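You operate a simulated robot arm through the tools that you are given. There is no shell and no other tool. Be economical: measure what you need, move in short steps, check, and stop when the job is done.

You are at the controls of a simulated two-armed robot. One attempt, no reset.

JOB
Move the cured purple Lucky sign to the green tray marked good.
Fine: cure time dial to off, orange clamp knob back to open, cure hood shut again; the gem stays on; leave the green Breezy sign. Where these are worked on the way, their far stop is far enough and under half their travel is too little: cure hood.

Only the result counts: the job must be done as asked and must still hold three seconds after the hand-in. Knocking over, shifting, dropping, spilling or breaking anything else fails it.

ROBOT AND FRAMES
Two 7-joint arms with fingered hands on one trunk, on a base that drives. Base frame: it is fixed to the floor where the robot stands at the start and does not move with it; the origin is under the middle of the robot, x ahead of it, y to its left, z up. Readings come in m, rad, newtons and seconds.
The left shoulder is at the start at [0.049, 0.185, 1.219], the right one opposite. With the tool pointing down near the work surface each hand reaches from about 0.1 to 0.82 m from the robot's upright axis, wherever it stands, measured 20 degrees to its own side. Places, roughly: cure hood [0.5, 0.5, 1]; cure time dial [0.5, 0.1, 0.9]; inside of the green good tray [0.5, -0.3, 0.9]; orange clamp knob [0.4, 0.4, 0.9]; teal gem (4x3x2 cm) [0.5, 0.5, 0.9]. Payload 4 kg a hand.
The tool frame of a hand sits at the grasp point between the pads (the TCP): z along the fingers, y along the line on which they close. The tips reach 0.026 m beyond it. Largest opening 0.132 m; the body of the gripper starts 0.073 m behind the TCP. The gripper is a hand of 3 fingers: y runs from the thumb to the fingers, the wrist lies at [0, 0, -0.224] in the tool frame, and closing takes about 1.5 s.
Orientation is that of the tool frame in the base frame, as [roll, pitch, yaw] about the fixed x, y, z axes, in that order (R = Rz(yaw) Ry(pitch) Rx(roll)). With the fingers straight down and closing along the base's y, the tool's x points along the base's -x, its y along +y and its z along -z.

CONTROLS
- The arms move only by the tool apply_moves. It takes "left_commands", "right_commands" or both (then of equal length, played together; a hand with none holds still); each is a list of rows, each a list of 6 numbers: the shift along the tool's x, y, z in m, then the turn, a rotation vector about the tool's x, y, z in rad. In form: [[x, y, z, rx, ry, rz], ...]. A call has 1 to 12 rows; each row shifts and turns the commanded pose from where the row before left it, along the tool's axes as they then stand. "left_hand" and "right_hand" are, for a hand that has rows, the closure in counts, from 0 (fully open) to 255 (shut), set as the call begins (left out, the last holds). Rows are played at 5 a second. More than 0.05 m and 0.15 rad between two rows, or a gripper value outside its range, and nothing of the call is played. Where a pose cannot be reached the arm comes as near as it can. A force on the tool above 40 N (or 10 N above the force at the start of the call, whichever is more), or a blocked arm, ends the call early, and 0.2 s more pass. Each finger travels about 0.072 m/s and halts on what it meets, pressing with about 32 N; the grip force reading is that of the motor and also rises with nothing between the fingers. The clock runs only during rows and for 0.2 s after the last one: add rows that do not move to give the fingers time. The reply holds the time, the measured pose of the TCP, the force on the tool along the base axes, the opening and the grip force, in the units named above and with some noise, with the torque about the TCP (base axes, N m) and any sound that the robot's microphone picked up.
- Cameras (640 x 400 px; columns grow to the right, rows downward): "scene" is now at [0.1472, 0.0113, 1.4505]; the picture's right is [0.14, -0.99, -0.02], its down [-0.55, -0.06, -0.83] and it looks along [0.82, 0.13, -0.55] (base axes); focal length 214 px, centre (320, 200). "left" rides on the left gripper at [-0.062, 0.003, -0.092] in its tool frame; the picture's right is [-0.05, -1.00, 0.00], its down [0.83, -0.04, -0.56] and it looks along [0.55, -0.03, 0.83] (tool axes); focal length 230 px, centre (320, 200). "right" rides on the right gripper at [0.062, 0.003, -0.092] in its tool frame; the picture's right is [-0.05, 1.00, 0.00], its down [-0.83, -0.04, -0.56] and it looks along [-0.55, -0.03, 0.83] (tool axes); focal length 230 px, centre (320, 200). There is no depth. A picture from a camera that has moved, and an enlarged one, comes with that camera's place and axes in the base frame and with its lens.
- snapshot(camera): a new picture of that camera. No time passes.
- raise_lower(by): slides the trunk up (or, below 0, down) by that many m; the arms and the scene camera ride with it, the base frame stays. It gives what a move gives, with no picture.
- drive_base(legs): drives the robot by 1 to 6 legs, each [ahead, left, turn to the left] in m, m and rad, along the robot's own axes; the way and the turn of a leg run together, so that a leg with both is an arc; at most 1.5 m and 3.142 rad a leg. The arms and the cameras ride along, it lands a little off, and it stops where it bumps. It gives what a move gives.
- grasp_type(shape, hand): the hand has 3 fingers and takes this shape, open, in about a second: jaw (thumb against the fingers, like two jaws); tri (thumb and two fingers); tip (a fingertip pinch); poke (one finger out to press); point (the index stretched); flat (the hand flat); cup (the hand cupped); fist (a fist). The gripper value then closes the fingers along that shape, each until it touches; the sizes above hold for jaw. It gives what a move gives, with no picture.
- aim_head(pan, tilt): turns the head with the scene camera to pan (to the left, within 1.501 rad either way) and tilt (down, from -0.506 to 1.204), counted from straight ahead of the robot. It gives what a move gives.
- close_up(camera, box): a new picture of the part [left, top, right, bottom] of that camera's present view, enlarged. No time passes.
- close_job(): hands the job in; it is judged then, once.

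Go step by step. Nothing tells you exact positions but the pictures and the camera data: compare them with the known pose of the tool, close in by small moves and look again before you grip or let go. The budget is 120 turns and 92 pictures, counting those below and the enlarged ones. Unless the task says otherwise, let go and move clear before handing in, and close with one line.

The tools are called as name(argument=value, ...) on one line, values as JSON. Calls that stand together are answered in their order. apply_moves: Moves the arms, as the interface text tells. Its arguments: {"type":"object","properties":{"left_commands":{"type":"array","items":{"type":"array","items":{"type":"number"}}},"left_hand":{"type":"number"},"right_commands":{"type":"array","items":{"type":"array","items":{"type":"number"}}},"right_hand":{"type":"number"}},"required":[]} The other tools are called the same way: raise_lower (by) slides the trunk up or down; grasp_type (shape, hand) gives the hand a shape; drive_base (legs) drives the base; aim_head (pan, tilt) turns the head that bears the scene camera; snapshot (camera) takes a picture; close_up (camera, box) takes an enlarged picture of a part of a camera's view; close_job () hands the job in.

At the start:

```text
clock: 0.0
left_eef_pos: [0.3772, 0.5231, 1.2686]
left_tcp_rot: [3.141, -0.001, 3.141]
left_wrist_force: [-0.4, 0.5, 0.3]
left_moment: [-0.04, 0.02, -0.02]
left_width: 0.1318
left_grasp_force: 0.1
left_shape: jaw
right_eef_pos: [0.5634, 0.0447, 1.2647]
right_tcp_rot: [3.141, 0.0, 3.141]
right_wrist_force: [0.1, 0.3, 0.2]
right_moment: [0.01, 0.01, 0.0]
right_width: 0.132
right_grasp_force: 0.2
right_shape: jaw
trunk travel left (down, up): [-0.25, 0.212]
robot x, y, heading: [0.0001, 0.002, 0.001]
head pan, tilt: [0.143, 0.469]
```

scene: 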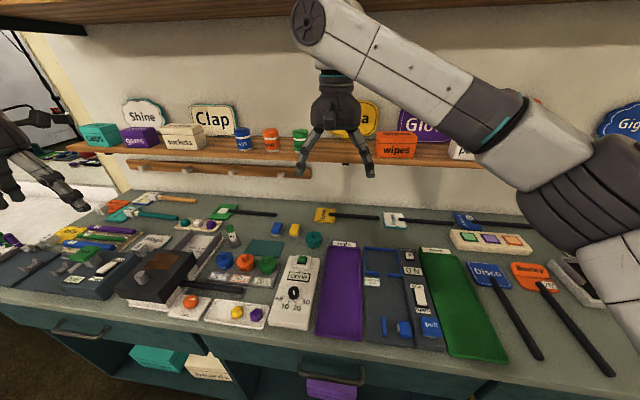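
right: 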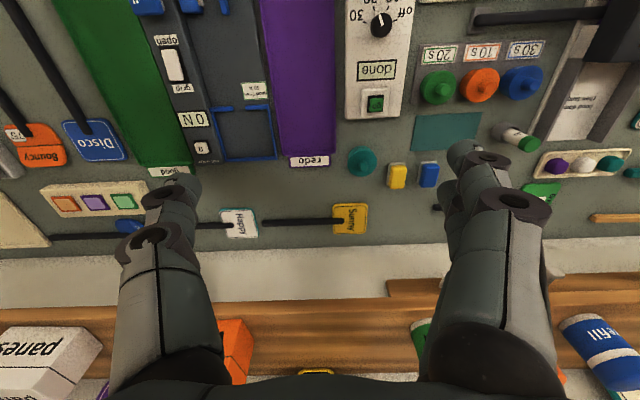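
left: 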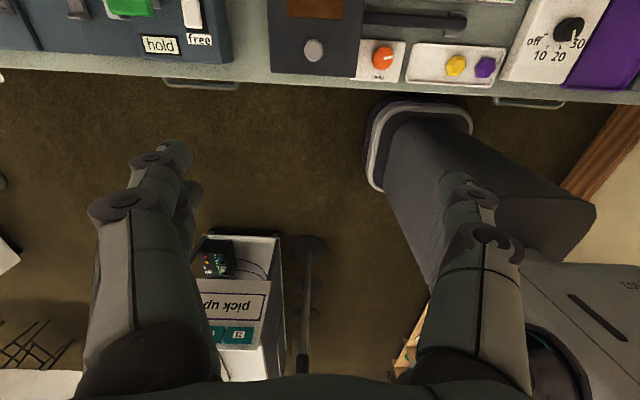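

I see a cluttered bench with the cure station on the left. I'll look closer before moving.

aim_head(pan=0.6, tilt=0.75)

snapshot(camera="scene")

close_up(camera="scene", box=[200, 120, 440, 270])

```text
clock: 0.9
left_eef_pos: [0.3778, 0.5211, 1.2693]
left_tcp_rot: [-3.141, 0.001, 3.141]
left_wrist_force: [-0.6, 0.8, -0.6]
left_moment: [-0.02, 0.01, 0.02]
left_width: 0.1317
left_grasp_force: 0.1
left_shape: jaw
right_eef_pos: [0.5623, 0.0456, 1.263]
right_tcp_rot: [-3.141, 0.001, -3.14]
right_wrist_force: [0.0, -0.2, 0.4]
right_moment: [0.02, 0.0, -0.01]
right_width: 0.132
right_grasp_force: 0.0
right_shape: jaw
trunk travel left (down, up): [-0.25, 0.212]
robot x, y, heading: [-0.0028, 0.0007, -0.001]
head pan, tilt: [0.6, 0.75]
```

```text
88 pictures are left
camera scene: at [0.1223, 0.045, 1.4286], right [0.56, -0.83, -0.07], down [-0.64, -0.38, -0.66], along [0.52, 0.41, -0.75], focal length 214 px, centre (320, 200)
```

scene: 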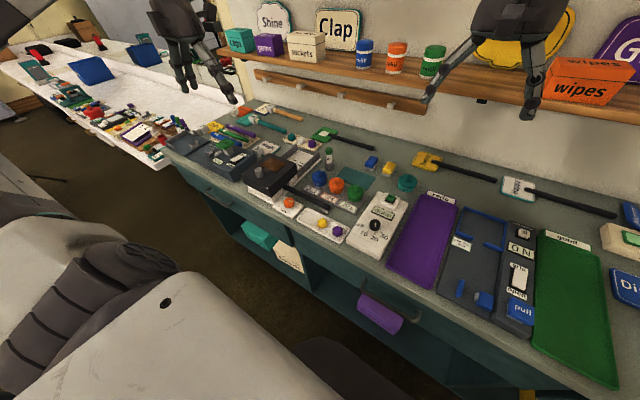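

```text
2.67 times, centred on (320, 195) of scene
camera zoom: at [0.1223, 0.045, 1.4286], right [0.56, -0.83, -0.07], down [-0.64, -0.38, -0.66], along [0.52, 0.41, -0.75], focal length 572 px, centre (320, 213)
```

zoom: 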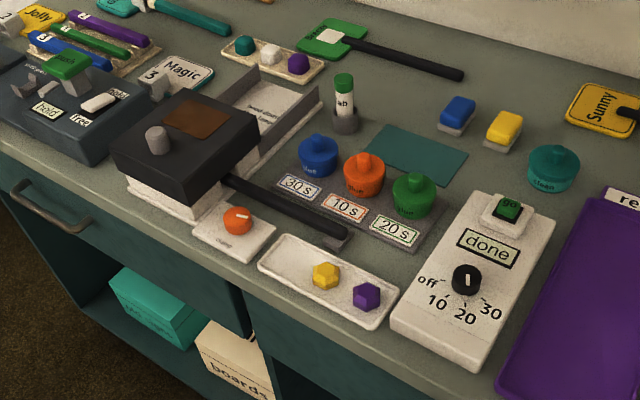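

The cure station (dark hood on a white base, sign handle sticking out to the right) is at about (0.45, 0.5). I'll zoom in for details.

close_up(camera="scene", box=[230, 140, 350, 215])

close_up(camera="scene", box=[330, 180, 420, 270])

close_up(camera="left", box=[240, 0, 640, 120])

```text
5.33 times, centred on (290, 178) of scene
camera zoom: at [0.1223, 0.045, 1.4286], right [0.56, -0.83, -0.07], down [-0.64, -0.38, -0.66], along [0.52, 0.41, -0.75], focal length 1144 px, centre (480, 320)
```

zoom: 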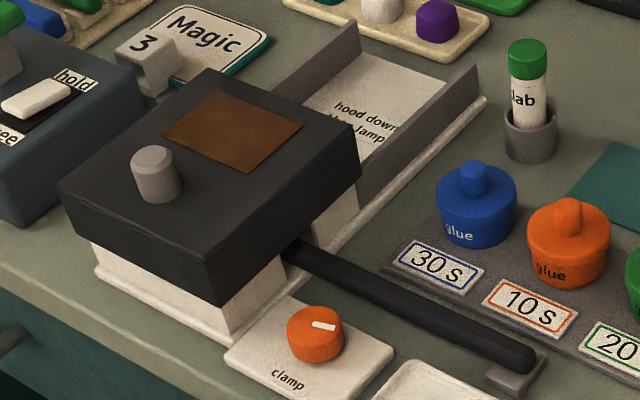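

```text
4.44 times, centred on (375, 225) of scene
camera zoom: at [0.1223, 0.045, 1.4286], right [0.56, -0.83, -0.07], down [-0.64, -0.38, -0.66], along [0.52, 0.41, -0.75], focal length 953 px, centre (76, 89)
```

zoom: 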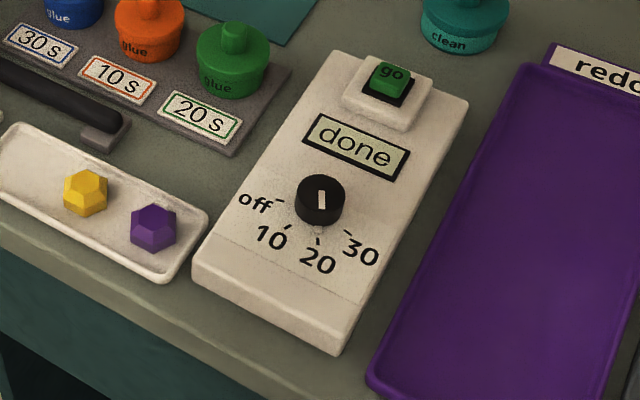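

```text
1.60 times, centred on (440, 60) of left
camera zoom: at [0.4387, 0.5253, 1.3615], right [0.05, -1.0, 0.0], down [-0.83, -0.04, 0.56], along [-0.55, -0.03, -0.83], focal length 368 px, centre (128, 424)
```

zoom: 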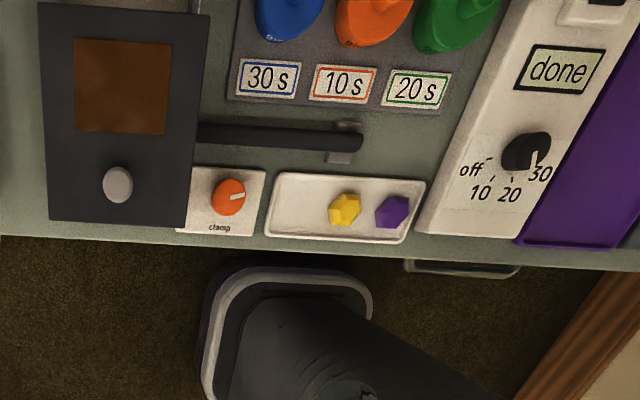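

The hood seems to slide back on rails, with the grey grip at about (0.435, 0.534, 0.97). I'll bring the left hand above it and check.

apply_moves(left_commands=[[-0.03, 0.006, 0.04, 0, 0, 0], [-0.028, 0.006, 0.04, 0, 0, 0], [0, 0, 0.045, 0, 0, 0], [0, 0, 0.045, 0, 0, 0], [0, 0, 0.03, 0, 0, 0], [0, 0, 0, 0, 0, 0]])

snapshot(camera="left")

close_up(camera="scene", box=[220, 120, 380, 220])

```text
refused: row 1 steps farther than a row can; nothing moved
```

```text
83 pictures are left
camera left: at [0.4387, 0.5253, 1.3615], right [0.05, -1.0, 0.0], down [-0.83, -0.04, 0.56], along [-0.55, -0.03, -0.83], focal length 230 px, centre (320, 200)
```

left: 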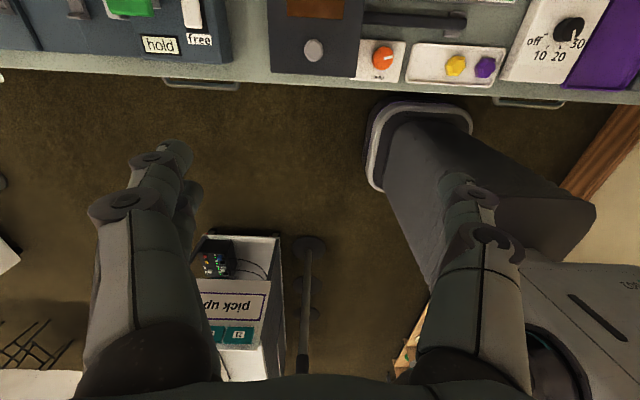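

```text
4.00 times, centred on (300, 170) of scene
camera zoom: at [0.1223, 0.045, 1.4286], right [0.56, -0.83, -0.07], down [-0.64, -0.38, -0.66], along [0.52, 0.41, -0.75], focal length 858 px, centre (400, 320)
```

zoom: 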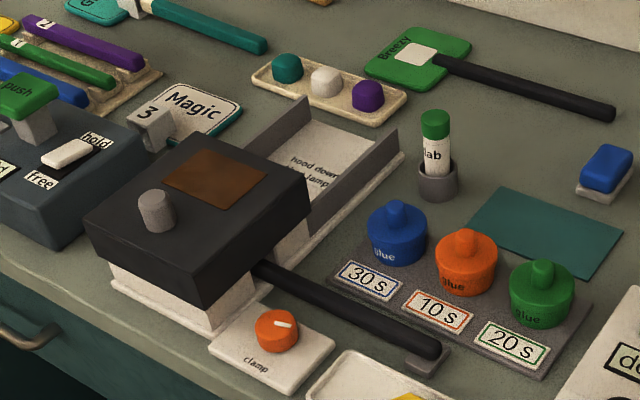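

The step limit is on the whole vector, so I'll use shorter rows to get above the hood grip.

apply_moves(left_commands=[[-0.03, 0.006, 0.03, 0, 0, 0], [-0.028, 0.006, 0.03, 0, 0, 0], [0, 0, 0.045, 0, 0, 0], [0, 0, 0.045, 0, 0, 0], [0, 0, 0.04, 0, 0, 0], [0, 0, 0, 0, 0, 0]])

snapshot(camera="left")

close_up(camera="scene", box=[180, 80, 380, 220])

```text
clock: 2.3
left_eef_pos: [0.4357, 0.5358, 1.0805]
left_tcp_rot: [3.141, 0.002, -3.141]
left_wrist_force: [-1.1, 0.3, 0.4]
left_moment: [-0.02, 0.0, -0.01]
left_width: 0.1317
left_grasp_force: 0.0
left_shape: jaw
right_eef_pos: [0.5622, 0.0453, 1.263]
right_tcp_rot: [3.141, 0.002, 3.141]
right_wrist_force: [1.0, -0.3, -0.4]
right_moment: [-0.01, 0.01, -0.03]
right_width: 0.1318
right_grasp_force: 0.0
right_shape: jaw
trunk travel left (down, up): [-0.25, 0.212]
robot x, y, heading: [-0.0027, -0.0009, 0.002]
head pan, tilt: [0.6, 0.75]
```

```text
81 pictures are left
camera left: at [0.4975, 0.5391, 1.1732], right [0.05, -1.0, 0.0], down [-0.83, -0.04, 0.55], along [-0.55, -0.03, -0.83], focal length 230 px, centre (320, 200)
```

left: 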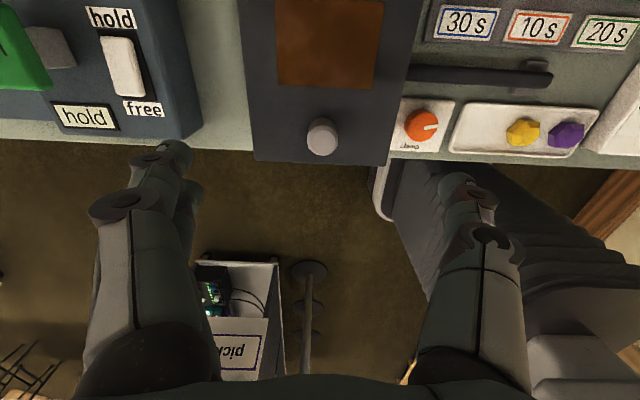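

```text
2.86 times, centred on (280, 150) of scene
camera zoom: at [0.1217, 0.0447, 1.4287], right [0.56, -0.83, -0.07], down [-0.64, -0.39, -0.66], along [0.52, 0.41, -0.75], focal length 613 px, centre (434, 343)
```

zoom: 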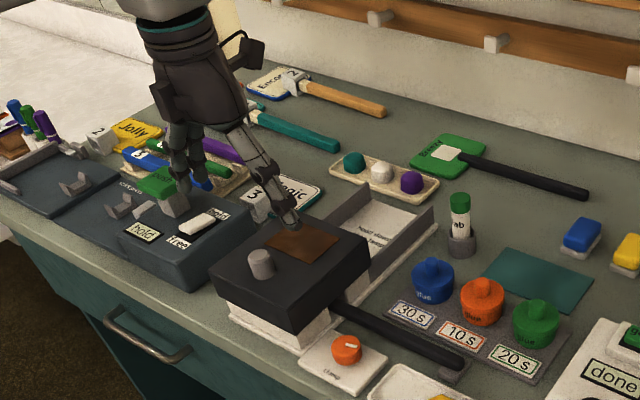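

The grip is confirmed at (0.433, 0.534). I'll descend and close on it.

apply_moves(left_commands=[[0.003, -0.002, 0.04, 0, 0, 0], [0, 0, 0.035, 0, 0, 0], [0, 0, 0.014, 0, 0, 0], [0, 0, 0, 0, 0, 0]], left_hand=80)

close_up(camera="scene", box=[200, 100, 360, 220])

```text
clock: 3.3
left_eef_pos: [0.431, 0.5354, 0.9921]
left_tcp_rot: [3.14, 0.0, -3.141]
left_wrist_force: [-0.5, -0.5, 9.6]
left_moment: [0.51, -0.01, 0.0]
left_width: 0.0905
left_grasp_force: 0.0
left_shape: jaw
right_eef_pos: [0.5633, 0.0446, 1.2641]
right_tcp_rot: [-3.141, 0.0, -3.141]
right_wrist_force: [-0.3, 0.7, 0.2]
right_moment: [0.01, 0.0, 0.0]
right_width: 0.1316
right_grasp_force: 0.1
right_shape: jaw
trunk travel left (down, up): [-0.25, 0.212]
robot x, y, heading: [0.0013, -0.0007, -0.002]
head pan, tilt: [0.6, 0.75]
```

```text
3.33 times, centred on (280, 160) of scene
camera zoom: at [0.1215, 0.0441, 1.4288], right [0.56, -0.83, -0.07], down [-0.64, -0.38, -0.66], along [0.52, 0.41, -0.75], focal length 715 px, centre (453, 333)
```

zoom: 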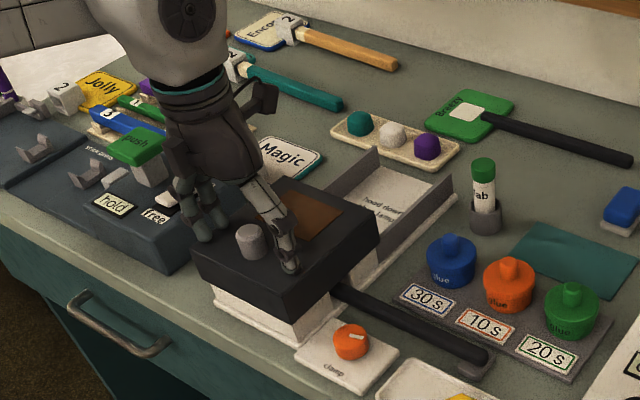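

The fingertips touch the hood top; I'll lift 5 mm and close on the grip.

apply_moves(left_commands=[[0, 0, -0.006, 0, 0, 0], [0, 0, 0, 0, 0, 0], [0, 0, 0, 0, 0, 0], [0, 0, 0, 0, 0, 0], [0, 0, 0, 0, 0, 0], [0, 0, 0, 0, 0, 0], [0, 0, 0, 0, 0, 0], [0, 0, 0, 0, 0, 0]], left_hand=255)

close_up(camera="left", box=[200, 0, 520, 200])

```text
clock: 5.1
left_eef_pos: [0.4297, 0.5275, 0.9989]
left_tcp_rot: [-3.138, 0.0, 3.14]
left_wrist_force: [0.4, -32.6, 3.7]
left_moment: [-0.88, 0.04, -0.03]
left_width: 0.0099
left_grasp_force: 32.6
left_shape: jaw
right_eef_pos: [0.5627, 0.04, 1.2638]
right_tcp_rot: [3.139, -0.001, 3.141]
right_wrist_force: [0.0, -0.7, -0.8]
right_moment: [0.01, -0.01, 0.01]
right_width: 0.1319
right_grasp_force: 0.0
right_shape: jaw
trunk travel left (down, up): [-0.25, 0.212]
robot x, y, heading: [-0.0001, -0.0015, 0.001]
head pan, tilt: [0.6, 0.75]
```

```text
2.00 times, centred on (360, 100) of left
camera zoom: at [0.4925, 0.5316, 1.0914], right [0.05, -1.0, 0.0], down [-0.83, -0.04, 0.56], along [-0.55, -0.03, -0.83], focal length 460 px, centre (240, 400)
```

zoom: 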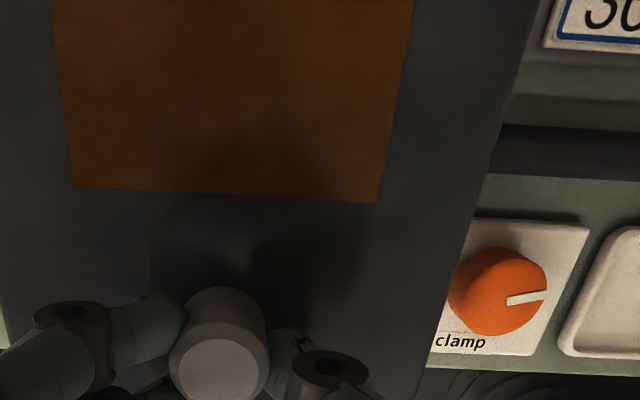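

The grip holds but with a side load. I'll try a short slide toward the back to see whether the hood moves.

apply_moves(left_commands=[[-0.01, 0, 0, 0, 0, 0], [-0.01, 0, 0, 0, 0, 0], [-0.01, 0, 0, 0, 0, 0], [0, 0, 0, 0, 0, 0]])

close_up(camera="scene", box=[200, 100, 360, 220])

```text
clock: 6.1
left_eef_pos: [0.4604, 0.528, 0.9988]
left_tcp_rot: [-3.138, 0.001, -3.141]
left_wrist_force: [0.9, -25.0, 4.7]
left_moment: [-0.7, -0.01, -0.07]
left_width: 0.0092
left_grasp_force: 32.7
left_shape: jaw
right_eef_pos: [0.5624, 0.0406, 1.2634]
right_tcp_rot: [3.139, 0.0, 3.141]
right_wrist_force: [-0.3, 0.8, -1.0]
right_moment: [-0.01, 0.0, 0.0]
right_width: 0.1316
right_grasp_force: 0.1
right_shape: jaw
trunk travel left (down, up): [-0.25, 0.212]
robot x, y, heading: [0.002, 0.0002, 0.001]
head pan, tilt: [0.6, 0.75]
```

```text
3.33 times, centred on (280, 160) of scene
camera zoom: at [0.1217, 0.0401, 1.4288], right [0.56, -0.82, -0.07], down [-0.64, -0.38, -0.66], along [0.52, 0.42, -0.75], focal length 715 px, centre (453, 333)
```

zoom: 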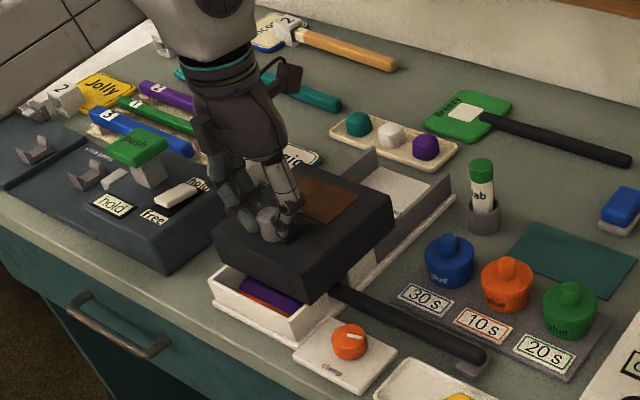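

The hood slides back easily, revealing the purple sign. I'll continue to the far stop.

apply_moves(left_commands=[[-0.02, 0, 0, 0, 0, 0], [-0.02, 0, 0, 0, 0, 0], [-0.02, 0, 0, 0, 0, 0], [-0.02, 0, 0, 0, 0, 0], [-0.015, 0, 0, 0, 0, 0], [-0.015, 0, 0, 0, 0, 0], [-0.01, 0, 0, 0, 0, 0], [0, 0, 0, 0, 0, 0]])

close_up(camera="scene", box=[200, 100, 360, 220])

```text
clock: 7.6
left_eef_pos: [0.5649, 0.5261, 0.9977]
left_tcp_rot: [-3.13, -0.016, 3.135]
left_wrist_force: [-19.2, -20.7, 12.3]
left_moment: [-0.43, 0.35, 0.09]
left_width: 0.0103
left_grasp_force: 32.1
left_shape: jaw
right_eef_pos: [0.5591, 0.0428, 1.2653]
right_tcp_rot: [3.14, 0.001, -3.141]
right_wrist_force: [-0.1, 0.5, 0.7]
right_moment: [0.01, -0.02, 0.03]
right_width: 0.1321
right_grasp_force: 0.0
right_shape: jaw
trunk travel left (down, up): [-0.25, 0.212]
robot x, y, heading: [-0.0008, 0.0024, -0.001]
head pan, tilt: [0.6, 0.75]
stopped in row 7 (left hand): the force on the tool passed its limit (the readings are from after the stop); the commanded pose is now the measured one
```

```text
3.33 times, centred on (280, 160) of scene
camera zoom: at [0.1186, 0.0423, 1.429], right [0.56, -0.82, -0.07], down [-0.64, -0.38, -0.66], along [0.52, 0.41, -0.75], focal length 715 px, centre (453, 333)
```

zoom: 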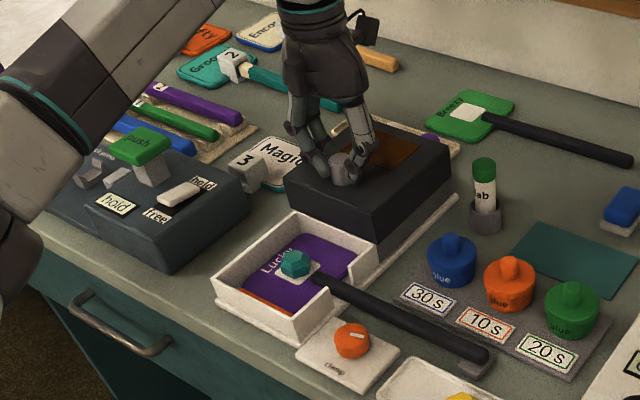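

The hood is at its far stop and the sign with its teal gem is exposed. I'll release the hood and rise clear.

apply_moves(left_commands=[[0, 0, 0, 0, 0, 0], [0, 0, 0, 0, 0, 0], [0, 0, 0, 0, 0, 0], [0, 0, -0.03, 0, 0, 0], [0, 0, -0.04, 0, 0, 0], [0, 0, -0.04, 0, 0, 0], [0, 0, -0.04, 0, 0, 0], [0, 0, 0, 0, 0, 0]], left_hand=60)

snapshot(camera="left")

close_up(camera="scene", box=[240, 150, 360, 220])

```text
clock: 9.4
left_eef_pos: [0.5688, 0.5313, 1.1432]
left_tcp_rot: [-3.137, -0.014, -3.139]
left_wrist_force: [-0.5, -0.3, 0.0]
left_moment: [0.0, -0.02, 0.0]
left_width: 0.1006
left_grasp_force: 0.0
left_shape: jaw
right_eef_pos: [0.5639, 0.0454, 1.2637]
right_tcp_rot: [-3.141, 0.0, -3.138]
right_wrist_force: [0.4, 0.3, 0.3]
right_moment: [0.0, 0.01, 0.02]
right_width: 0.132
right_grasp_force: 0.0
right_shape: jaw
trunk travel left (down, up): [-0.25, 0.212]
robot x, y, heading: [0.0034, 0.0031, -0.001]
head pan, tilt: [0.6, 0.75]
```

```text
75 pictures are left
camera left: at [0.6313, 0.5356, 1.2343], right [0.05, -1.0, 0.0], down [-0.82, -0.04, 0.57], along [-0.57, -0.03, -0.82], focal length 230 px, centre (320, 200)
```

left: 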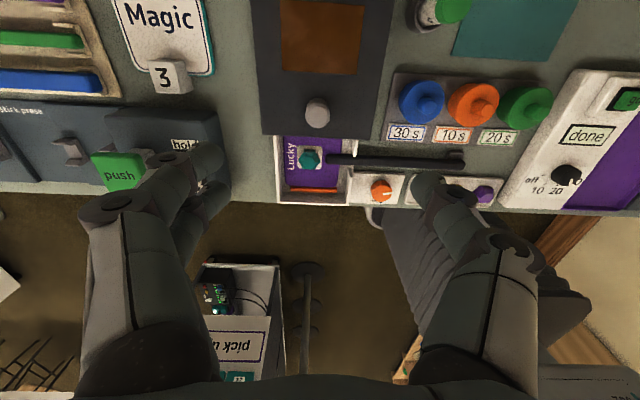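

```text
5.33 times, centred on (300, 185) of scene
camera zoom: at [0.1225, 0.0454, 1.4285], right [0.56, -0.82, -0.07], down [-0.64, -0.39, -0.66], along [0.52, 0.41, -0.75], focal length 1144 px, centre (427, 280)
```

zoom: 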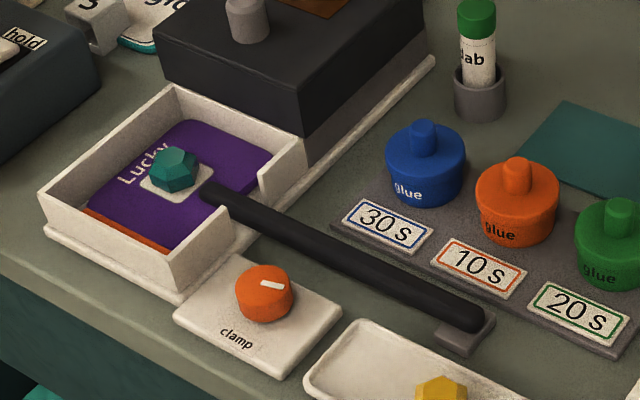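

The orange clamp knob is near (0.431, 0.418), between the box wall and the sign handle. I'll hover the left hand over it for a close view.

apply_moves(left_commands=[[0.035, -0.028, 0, 0, 0, 0], [0.035, -0.028, 0, 0, 0, 0], [0.035, -0.028, 0, 0, 0, 0], [0.033, -0.029, 0, 0, 0, 0], [0, 0, 0.03, 0, 0, 0], [0, 0, 0.03, 0, 0, 0], [0, 0, 0, 0, 0, 0]], left_hand=120)

snapshot(camera="left")

close_up(camera="scene", box=[240, 120, 360, 220])

```text
clock: 11.0
left_eef_pos: [0.4318, 0.418, 1.0876]
left_tcp_rot: [-3.137, -0.012, 3.141]
left_wrist_force: [0.6, 0.1, 0.1]
left_moment: [0.04, -0.03, 0.01]
left_width: 0.0703
left_grasp_force: 0.1
left_shape: jaw
right_eef_pos: [0.5614, 0.0453, 1.2633]
right_tcp_rot: [3.14, 0.0, -3.14]
right_wrist_force: [-0.8, 0.8, 0.1]
right_moment: [-0.01, -0.01, -0.01]
right_width: 0.1319
right_grasp_force: 0.2
right_shape: jaw
trunk travel left (down, up): [-0.25, 0.212]
robot x, y, heading: [0.0033, 0.0011, 0.002]
head pan, tilt: [0.6, 0.75]
```

```text
73 pictures are left
camera left: at [0.4947, 0.4219, 1.1794], right [0.05, -1.0, 0.0], down [-0.82, -0.04, 0.57], along [-0.56, -0.03, -0.82], focal length 230 px, centre (320, 200)
```

left: 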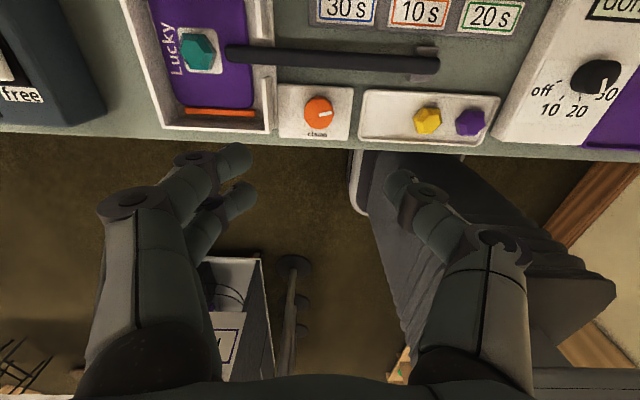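

```text
4.00 times, centred on (300, 170) of scene
camera zoom: at [0.1218, 0.0447, 1.4287], right [0.56, -0.82, -0.07], down [-0.64, -0.39, -0.66], along [0.52, 0.41, -0.75], focal length 858 px, centre (400, 320)
```

zoom: 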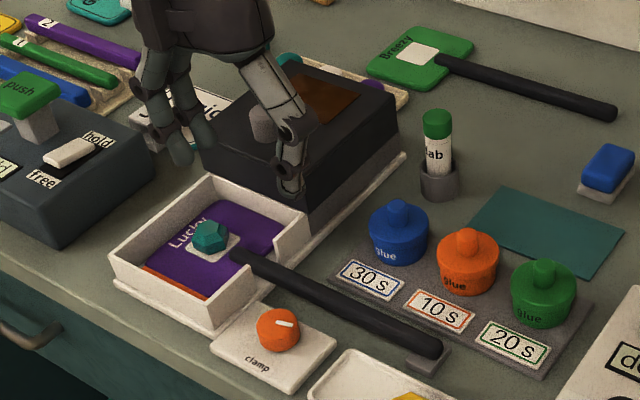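

The knob sits at (0.431, 0.420), about 3.3 cm wide. I'll narrow the fingers a little and descend around it.

apply_moves(left_commands=[[0, 0.002, 0, 0, 0, 0], [0, 0, 0.04, 0, 0, 0], [0, 0, 0.04, 0, 0, 0], [0, 0, 0.04, 0, 0, 0], [0, 0, 0.03, 0, 0, 0], [0, 0, 0, 0, 0, 0]], left_hand=148)

snapshot(camera="left")

close_up(camera="scene", box=[240, 120, 360, 220])

```text
clock: 12.4
left_eef_pos: [0.4308, 0.4237, 0.9383]
left_tcp_rot: [-3.135, -0.011, 3.141]
left_wrist_force: [-0.8, 0.2, -0.3]
left_moment: [0.01, 0.02, 0.0]
left_width: 0.0557
left_grasp_force: 0.0
left_shape: jaw
right_eef_pos: [0.5622, 0.0449, 1.2632]
right_tcp_rot: [3.141, 0.002, -3.138]
right_wrist_force: [-0.6, 0.1, -0.2]
right_moment: [-0.02, 0.01, 0.01]
right_width: 0.1318
right_grasp_force: 0.0
right_shape: jaw
trunk travel left (down, up): [-0.25, 0.212]
robot x, y, heading: [0.0009, -0.003, -0.0]
head pan, tilt: [0.6, 0.75]
```

```text
71 pictures are left
camera left: at [0.4931, 0.4275, 1.029], right [0.05, -1.0, 0.0], down [-0.82, -0.04, 0.57], along [-0.56, -0.03, -0.82], focal length 230 px, centre (320, 200)
```

left: 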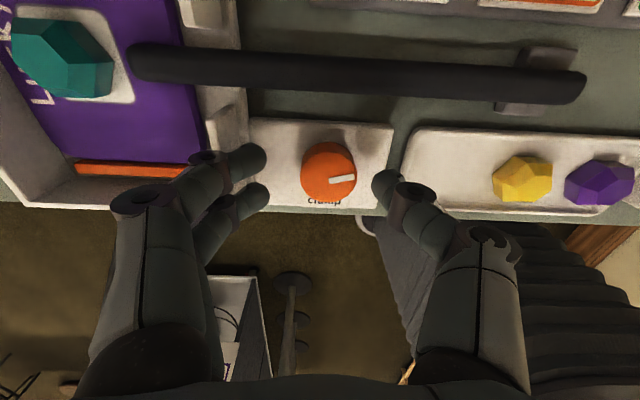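

```text
4.00 times, centred on (300, 170) of scene
camera zoom: at [0.122, 0.0448, 1.4286], right [0.56, -0.82, -0.07], down [-0.64, -0.39, -0.66], along [0.52, 0.41, -0.75], focal length 858 px, centre (400, 320)
```

zoom: 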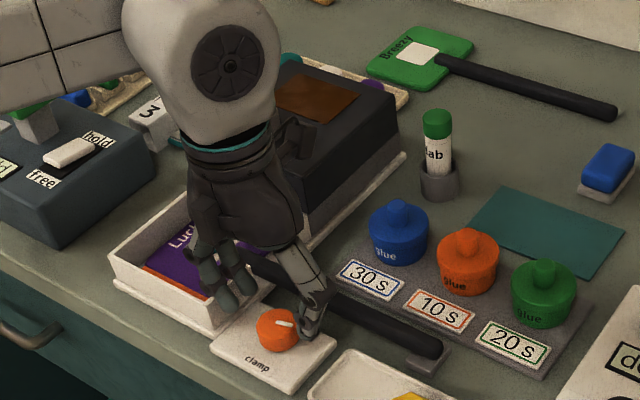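

The fingers straddle the knob nicely. I'll shift 3 mm right, descend, and close.

apply_moves(left_commands=[[-0.001, -0.0035, 0.008, 0, 0, 0], [0, 0, 0.008, 0, 0, 0], [0, 0, 0, 0, 0, 0]])

apply_moves(left_commands=[[0, 0, 0, 0, 0, 0], [0, 0, 0, 0, 0, 0], [0, 0, 0, 0, 0, 0], [0, 0, 0, 0, 0, 0], [0, 0, 0, 0, 0, 0]], left_hand=255)

snapshot(camera="left")

```text
clock: 13.2
left_eef_pos: [0.4313, 0.4168, 0.9206]
left_tcp_rot: [-3.136, -0.012, 3.14]
left_wrist_force: [-0.1, -2.8, 1.5]
left_moment: [0.09, -0.01, 0.0]
left_width: 0.0543
left_grasp_force: 0.0
left_shape: jaw
right_eef_pos: [0.5628, 0.0444, 1.2638]
right_tcp_rot: [-3.141, 0.0, -3.139]
right_wrist_force: [-0.4, -0.4, 0.0]
right_moment: [0.02, 0.01, 0.03]
right_width: 0.1319
right_grasp_force: 0.0
right_shape: jaw
trunk travel left (down, up): [-0.25, 0.212]
robot x, y, heading: [0.0021, 0.0013, 0.001]
head pan, tilt: [0.6, 0.75]
```

```text
clock: 14.4
left_eef_pos: [0.4313, 0.4163, 0.9212]
left_tcp_rot: [-3.137, -0.015, 3.141]
left_wrist_force: [0.4, -12.9, -2.3]
left_moment: [-0.33, -0.02, 0.03]
left_width: 0.0243
left_grasp_force: 31.8
left_shape: jaw
right_eef_pos: [0.563, 0.0445, 1.2625]
right_tcp_rot: [3.14, 0.001, -3.142]
right_wrist_force: [-0.2, -0.5, -1.1]
right_moment: [0.0, 0.0, 0.01]
right_width: 0.132
right_grasp_force: 0.1
right_shape: jaw
trunk travel left (down, up): [-0.25, 0.212]
robot x, y, heading: [-0.0023, -0.0002, -0.002]
head pan, tilt: [0.6, 0.75]
```

```text
69 pictures are left
camera left: at [0.4941, 0.4193, 1.0124], right [0.05, -1.0, 0.0], down [-0.82, -0.04, 0.57], along [-0.57, -0.03, -0.82], focal length 230 px, centre (320, 200)
```

left: 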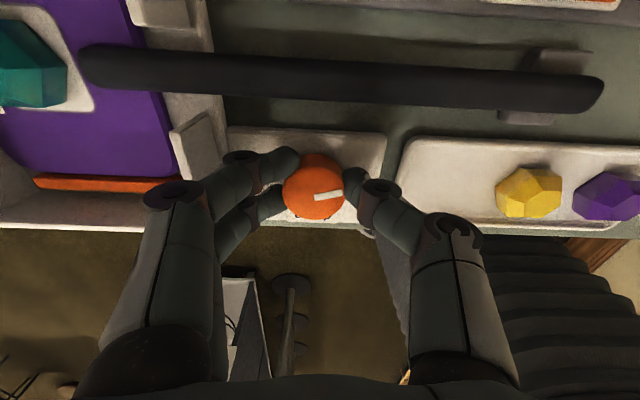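

The knob is gripped. I'll try a small counter-clockwise turn first and feel for resistance.

apply_moves(left_commands=[[0, 0, 0, 0, 0, -0.1], [0, 0, 0, 0, 0, -0.1], [0, 0, 0, 0, 0, -0.1], [0, 0, 0, 0, 0, 0]])

snapshot(camera="left")

```text
clock: 15.4
left_eef_pos: [0.4322, 0.4152, 0.9205]
left_tcp_rot: [-3.141, -0.011, -2.839]
left_wrist_force: [7.7, -5.8, 0.7]
left_moment: [-0.2, -0.15, 0.01]
left_width: 0.0239
left_grasp_force: 31.8
left_shape: jaw
right_eef_pos: [0.563, 0.0444, 1.2629]
right_tcp_rot: [-3.141, -0.003, -3.141]
right_wrist_force: [0.6, -0.4, 0.4]
right_moment: [0.02, -0.01, 0.02]
right_width: 0.1321
right_grasp_force: 0.0
right_shape: jaw
trunk travel left (down, up): [-0.25, 0.212]
robot x, y, heading: [0.0017, -0.0039, 0.002]
head pan, tilt: [0.6, 0.75]
```

```text
68 pictures are left
camera left: at [0.4909, 0.4383, 1.0123], right [0.35, -0.94, 0.0], down [-0.77, -0.29, 0.57], along [-0.53, -0.2, -0.82], focal length 230 px, centre (320, 200)
```

left: 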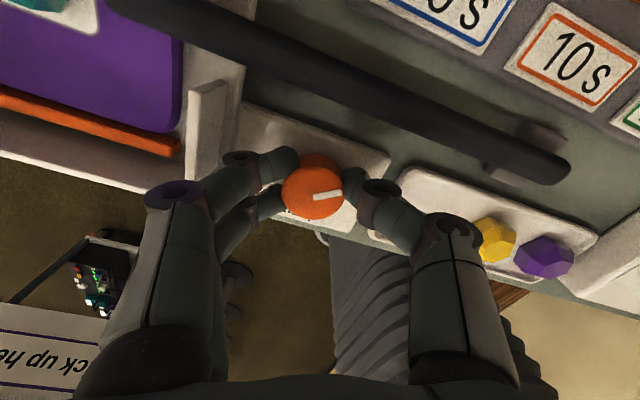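

The knob turns freely this way. I'll continue and watch the orange clamp bar.

apply_moves(left_commands=[[0, 0, 0, 0, 0, -0.12], [0, 0, 0, 0, 0, -0.12], [0, 0, 0, 0, 0, -0.12], [0, 0, 0, 0, 0, -0.12], [0, 0, 0, 0, 0, 0]])

snapshot(camera="left")

close_up(camera="scene", box=[240, 150, 360, 220])

```text
clock: 16.6
left_eef_pos: [0.4325, 0.418, 0.9217]
left_tcp_rot: [3.137, -0.011, -2.357]
left_wrist_force: [15.5, 11.6, 3.6]
left_moment: [0.14, -0.34, -0.08]
left_width: 0.0238
left_grasp_force: 31.8
left_shape: jaw
right_eef_pos: [0.5639, 0.0467, 1.2625]
right_tcp_rot: [-3.14, -0.001, -3.14]
right_wrist_force: [0.5, 0.2, -0.1]
right_moment: [-0.01, -0.01, 0.0]
right_width: 0.1318
right_grasp_force: 0.1
right_shape: jaw
trunk travel left (down, up): [-0.25, 0.212]
robot x, y, heading: [-0.0009, 0.0002, -0.001]
head pan, tilt: [0.6, 0.75]
```

```text
67 pictures are left
camera left: at [0.4751, 0.4641, 1.0124], right [0.74, -0.67, -0.01], down [-0.55, -0.61, 0.56], along [-0.38, -0.41, -0.83], focal length 230 px, centre (320, 200)
```

left: 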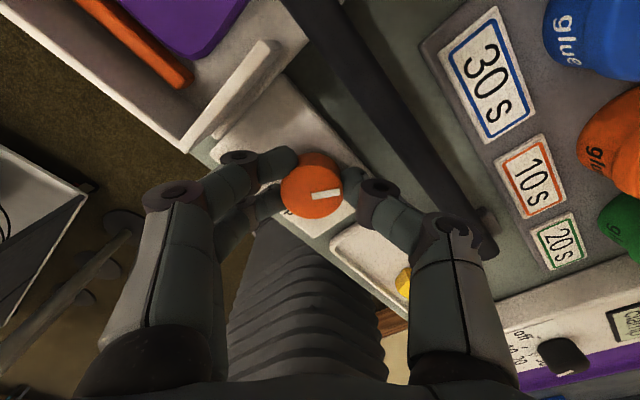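

```text
5.33 times, centred on (300, 185) of scene
camera zoom: at [0.1242, 0.0466, 1.4284], right [0.56, -0.82, -0.07], down [-0.64, -0.39, -0.66], along [0.52, 0.41, -0.75], focal length 1144 px, centre (427, 280)
```

zoom: 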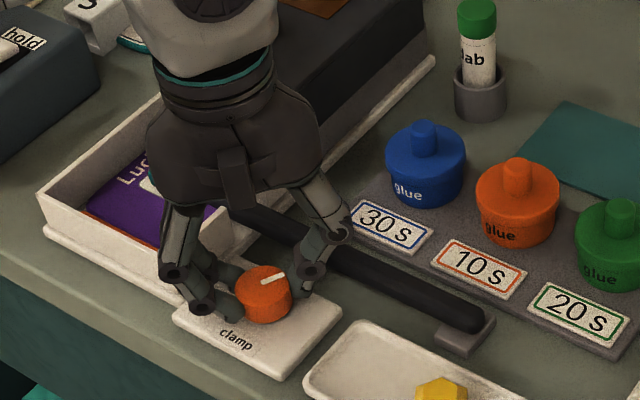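

The clamp bar is retracting. I'll relieve the side load slightly and continue the turn to the stop.

apply_moves(left_commands=[[-0.003, 0, 0, 0, 0, -0.12], [0, 0, 0, 0, 0, -0.12], [-0.001, 0, 0, 0, 0, -0.12], [0, 0, 0, 0, 0, -0.12], [0, 0, 0, 0, 0, 0]])

snapshot(camera="left")

close_up(camera="scene", box=[240, 150, 360, 220])

```text
clock: 17.8
left_eef_pos: [0.4332, 0.4205, 0.9207]
left_tcp_rot: [3.13, -0.008, -1.878]
left_wrist_force: [2.4, 9.7, 3.4]
left_moment: [0.13, -0.02, -0.04]
left_width: 0.0238
left_grasp_force: 31.6
left_shape: jaw
right_eef_pos: [0.5628, 0.0467, 1.2632]
right_tcp_rot: [-3.141, 0.001, -3.14]
right_wrist_force: [-0.1, 0.0, -0.1]
right_moment: [-0.02, -0.01, -0.02]
right_width: 0.1322
right_grasp_force: 0.1
right_shape: jaw
trunk travel left (down, up): [-0.25, 0.212]
robot x, y, heading: [0.0025, -0.0009, -0.001]
head pan, tilt: [0.6, 0.75]
```

```text
65 pictures are left
camera left: at [0.4509, 0.4805, 1.0125], right [0.97, -0.25, -0.01], down [-0.2, -0.8, 0.56], along [-0.15, -0.54, -0.83], focal length 230 px, centre (320, 200)
```

left: 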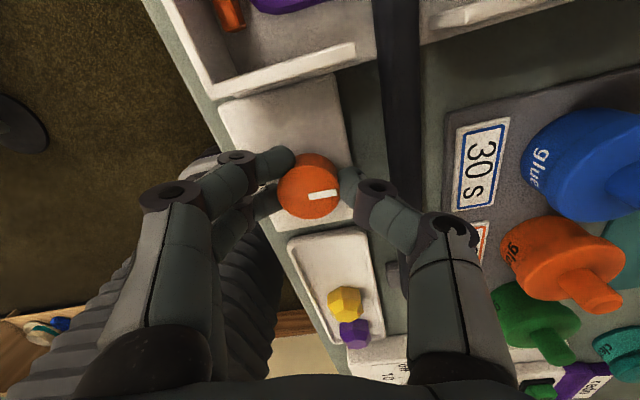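

```text
5.33 times, centred on (300, 185) of scene
camera zoom: at [0.122, 0.0463, 1.4285], right [0.56, -0.82, -0.06], down [-0.64, -0.39, -0.66], along [0.52, 0.41, -0.75], focal length 1144 px, centre (427, 280)
```

zoom: 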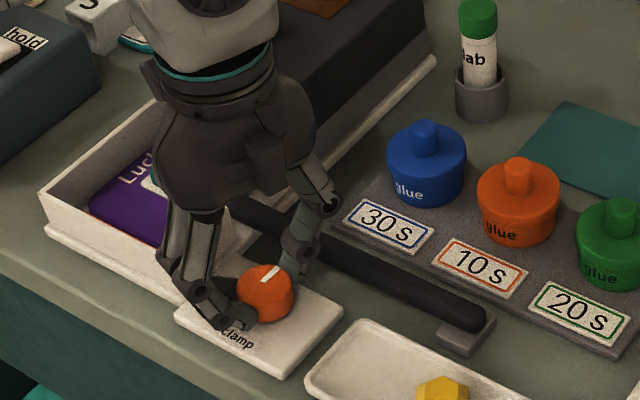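

The bar has nearly cleared the sign. I'll carry on to about 90° or the stop.

apply_moves(left_commands=[[0, 0, 0, 0, 0, -0.1], [0, 0, 0, 0, 0, -0.1], [0, 0, 0, 0, 0, -0.1], [0, 0, 0, 0, 0, 0]])

snapshot(camera="left")

```text
clock: 18.8
left_eef_pos: [0.4327, 0.422, 0.9212]
left_tcp_rot: [3.128, -0.005, -1.579]
left_wrist_force: [-1.9, 15.4, -1.9]
left_moment: [0.23, 0.02, -0.11]
left_width: 0.0234
left_grasp_force: 31.9
left_shape: jaw
right_eef_pos: [0.5618, 0.0482, 1.2631]
right_tcp_rot: [-3.14, -0.001, 3.141]
right_wrist_force: [-0.4, 0.6, -0.3]
right_moment: [0.02, 0.0, -0.03]
right_width: 0.1324
right_grasp_force: 0.0
right_shape: jaw
trunk travel left (down, up): [-0.25, 0.212]
robot x, y, heading: [0.0033, -0.0034, 0.002]
head pan, tilt: [0.6, 0.75]
```

```text
63 pictures are left
camera left: at [0.4319, 0.4841, 1.0129], right [1.0, 0.04, -0.01], down [0.04, -0.83, 0.56], along [0.01, -0.56, -0.83], focal length 230 px, centre (320, 200)
```

left: 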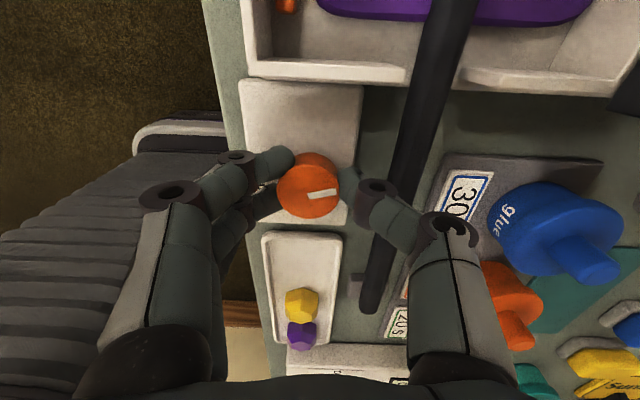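

Turned about 90°; I'll test a little further for the stop.

apply_moves(left_commands=[[-0.002, 0, 0, 0, 0, -0.1], [0, 0, 0, 0, 0, -0.1], [0, 0, 0, 0, 0, 0]])

snapshot(camera="left")

```text
clock: 19.6
left_eef_pos: [0.433, 0.4228, 0.9219]
left_tcp_rot: [3.126, -0.003, -1.38]
left_wrist_force: [-6.0, 16.7, -2.6]
left_moment: [0.23, 0.08, -0.11]
left_width: 0.0235
left_grasp_force: 32.5
left_shape: jaw
right_eef_pos: [0.5622, 0.0481, 1.2639]
right_tcp_rot: [-3.139, 0.0, 3.142]
right_wrist_force: [-0.3, -0.6, -0.2]
right_moment: [0.03, 0.0, -0.02]
right_width: 0.1321
right_grasp_force: 0.0
right_shape: jaw
trunk travel left (down, up): [-0.25, 0.212]
robot x, y, heading: [0.0011, 0.0008, 0.001]
head pan, tilt: [0.6, 0.75]
```

```text
62 pictures are left
camera left: at [0.4191, 0.4834, 1.0132], right [0.97, 0.24, -0.01], down [0.21, -0.8, 0.56], along [0.12, -0.54, -0.83], focal length 230 px, centre (320, 200)
```

left: 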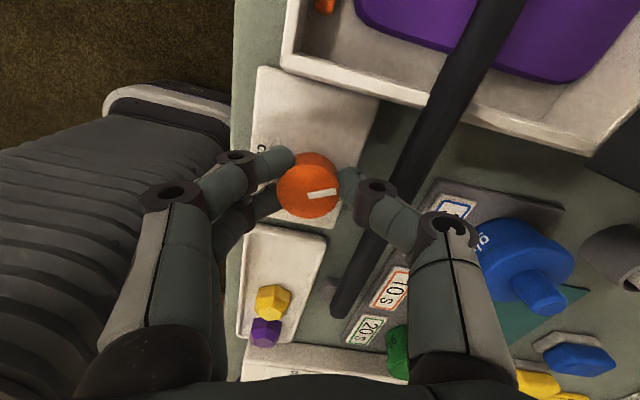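

Still turning with no hard stop. I'll continue.

apply_moves(left_commands=[[-0.002, 0, 0, 0, 0, -0.1], [0, 0, 0, 0, 0, -0.1], [0, 0, 0, 0, 0, -0.1], [0, 0, 0, 0, 0, 0]])

close_up(camera="left", box=[220, 0, 460, 240])

close_up(camera="scene", box=[240, 150, 360, 220])

```text
clock: 20.6
left_eef_pos: [0.4317, 0.4251, 0.9207]
left_tcp_rot: [3.128, 0.001, -1.078]
left_wrist_force: [-13.3, 14.3, -1.1]
left_moment: [0.2, 0.24, -0.14]
left_width: 0.0237
left_grasp_force: 32.3
left_shape: jaw
right_eef_pos: [0.5606, 0.0475, 1.2634]
right_tcp_rot: [-3.141, 0.001, -3.14]
right_wrist_force: [0.3, -0.2, -0.3]
right_moment: [0.03, 0.0, -0.01]
right_width: 0.1319
right_grasp_force: 0.0
right_shape: jaw
trunk travel left (down, up): [-0.25, 0.212]
robot x, y, heading: [-0.0061, 0.0026, 0.009]
head pan, tilt: [0.6, 0.75]
```

```text
1.67 times, centred on (340, 120) of left
camera zoom: at [0.401, 0.478, 1.0133], right [0.86, 0.52, -0.01], down [0.44, -0.71, 0.55], along [0.28, -0.48, -0.83], focal length 384 px, centre (287, 333)
```

zoom: 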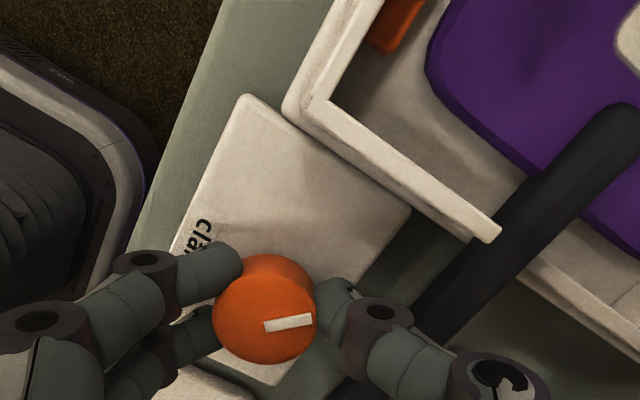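

```text
5.33 times, centred on (300, 185) of scene
camera zoom: at [0.1202, 0.0474, 1.4287], right [0.56, -0.82, -0.06], down [-0.64, -0.39, -0.66], along [0.52, 0.41, -0.75], focal length 1144 px, centre (427, 280)
```

zoom: 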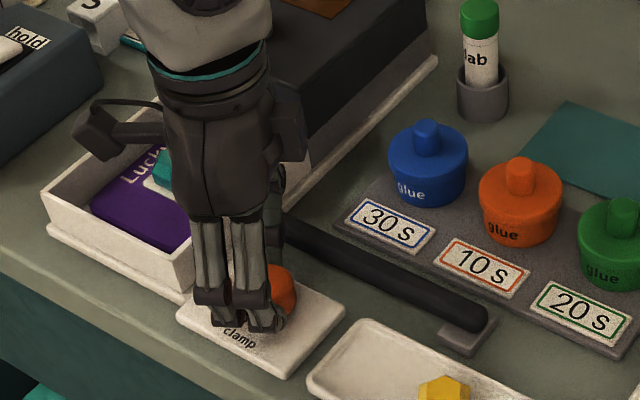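

The clamp bar is well off the sign, and the knob is still turning. I'll keep going until the stop.

apply_moves(left_commands=[[-0.003, 0, 0, 0, 0, -0.1], [0, 0, 0, 0, 0, -0.1], [-0.001, 0, 0, 0, 0, -0.1], [0, 0, 0, 0, 0, -0.1], [0, 0, 0, 0, 0, 0]])

close_up(camera="left", box=[220, 0, 460, 240])

```text
clock: 21.8
left_eef_pos: [0.4297, 0.4265, 0.9212]
left_tcp_rot: [3.128, 0.007, -0.68]
left_wrist_force: [-18.5, 3.1, -11.2]
left_moment: [-0.02, 0.29, -0.14]
left_width: 0.0232
left_grasp_force: 32.1
left_shape: jaw
right_eef_pos: [0.5608, 0.0466, 1.2635]
right_tcp_rot: [-3.139, 0.0, -3.139]
right_wrist_force: [0.2, -0.5, -0.9]
right_moment: [-0.01, 0.01, 0.04]
right_width: 0.1319
right_grasp_force: 0.0
right_shape: jaw
trunk travel left (down, up): [-0.25, 0.212]
robot x, y, heading: [-0.0008, -0.0031, 0.004]
head pan, tilt: [0.6, 0.75]
```

```text
1.67 times, centred on (340, 120) of left
camera zoom: at [0.3811, 0.4634, 1.0143], right [0.59, 0.81, -0.01], down [0.68, -0.49, 0.55], along [0.44, -0.33, -0.84], focal length 384 px, centre (287, 333)
```

zoom: 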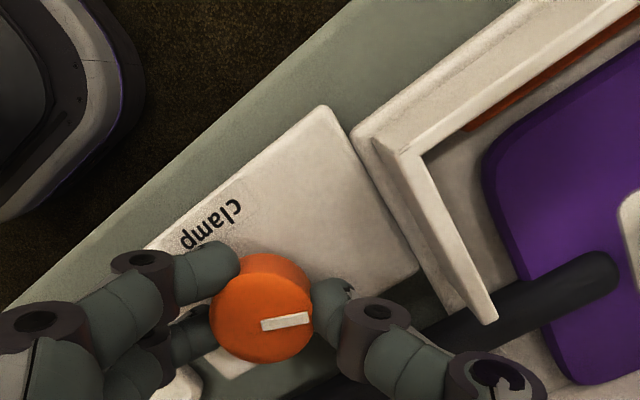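

Still turning with the hand (~140° so far). Continuing.

apply_moves(left_commands=[[-0.003, 0.002, 0, 0, 0, -0.1], [0, 0, 0, 0, 0, -0.1], [-0.001, 0, 0, 0, 0, -0.1], [0, 0, 0, 0, 0, -0.1], [0, 0, 0, 0, 0, 0]])

close_up(camera="left", box=[220, 0, 460, 240])

```text
clock: 23.0
left_eef_pos: [0.4261, 0.4269, 0.9222]
left_tcp_rot: [3.134, 0.011, -0.28]
left_wrist_force: [-19.3, 2.3, -7.5]
left_moment: [0.05, 0.32, -0.81]
left_width: 0.0227
left_grasp_force: 32.1
left_shape: jaw
right_eef_pos: [0.5598, 0.0468, 1.2646]
right_tcp_rot: [-3.14, 0.001, -3.14]
right_wrist_force: [-0.9, -0.1, 0.5]
right_moment: [-0.02, 0.0, -0.02]
right_width: 0.1317
right_grasp_force: 0.1
right_shape: jaw
trunk travel left (down, up): [-0.25, 0.212]
robot x, y, heading: [0.0017, -0.0003, 0.006]
head pan, tilt: [0.6, 0.75]
```

```text
1.67 times, centred on (340, 120) of left
camera zoom: at [0.3663, 0.4422, 1.0152], right [0.23, 0.97, -0.01], down [0.82, -0.18, 0.55], along [0.53, -0.13, -0.84], focal length 384 px, centre (287, 333)
```

zoom: 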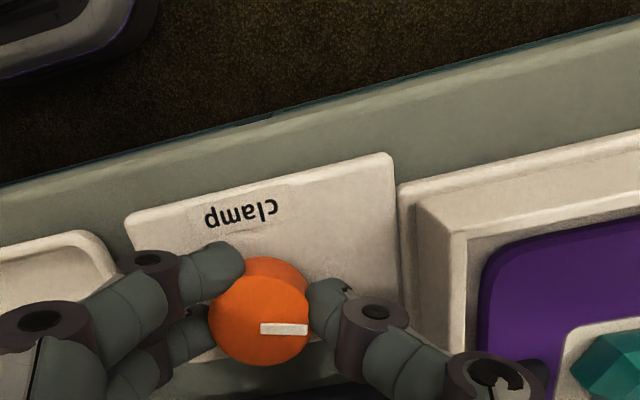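

The torque jumped to 0.8 N·m, so the clamp is at its open stop. I'll release the knob and rise, then look.

apply_moves(left_commands=[[0, 0, 0, 0, 0, 0], [0, 0, 0, 0, 0, 0], [0, 0, 0, 0, 0, 0], [0, 0, -0.02, 0, 0, 0], [0, 0, -0.03, 0, 0, 0], [0, 0, -0.04, 0, 0, 0], [0, 0, -0.03, 0, 0, 0], [0, 0, 0, 0, 0, 0]], left_hand=150)

snapshot(camera="left")

```text
clock: 24.8
left_eef_pos: [0.429, 0.4289, 1.0427]
left_tcp_rot: [3.132, 0.011, -0.282]
left_wrist_force: [-0.4, -0.2, 0.1]
left_moment: [0.02, 0.04, 0.01]
left_width: 0.0539
left_grasp_force: 0.0
left_shape: jaw
right_eef_pos: [0.5622, 0.0464, 1.263]
right_tcp_rot: [-3.14, 0.0, -3.14]
right_wrist_force: [-0.2, 0.9, 0.0]
right_moment: [0.02, -0.01, -0.05]
right_width: 0.1318
right_grasp_force: 0.1
right_shape: jaw
trunk travel left (down, up): [-0.25, 0.212]
robot x, y, heading: [0.0013, 0.0008, 0.002]
head pan, tilt: [0.6, 0.75]
```

```text
57 pictures are left
camera left: at [0.3692, 0.4433, 1.1357], right [0.23, 0.97, -0.01], down [0.82, -0.19, 0.55], along [0.53, -0.13, -0.84], focal length 230 px, centre (320, 200)
```

left: 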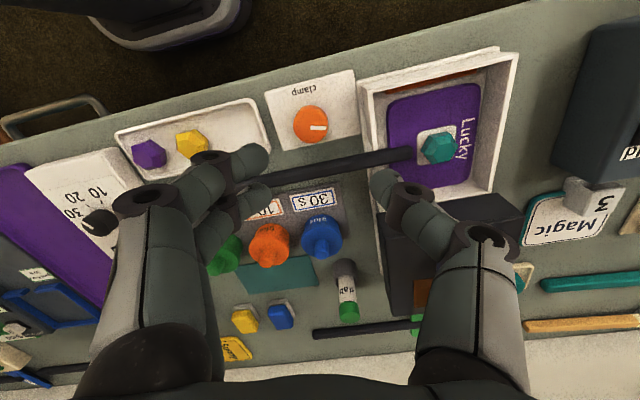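

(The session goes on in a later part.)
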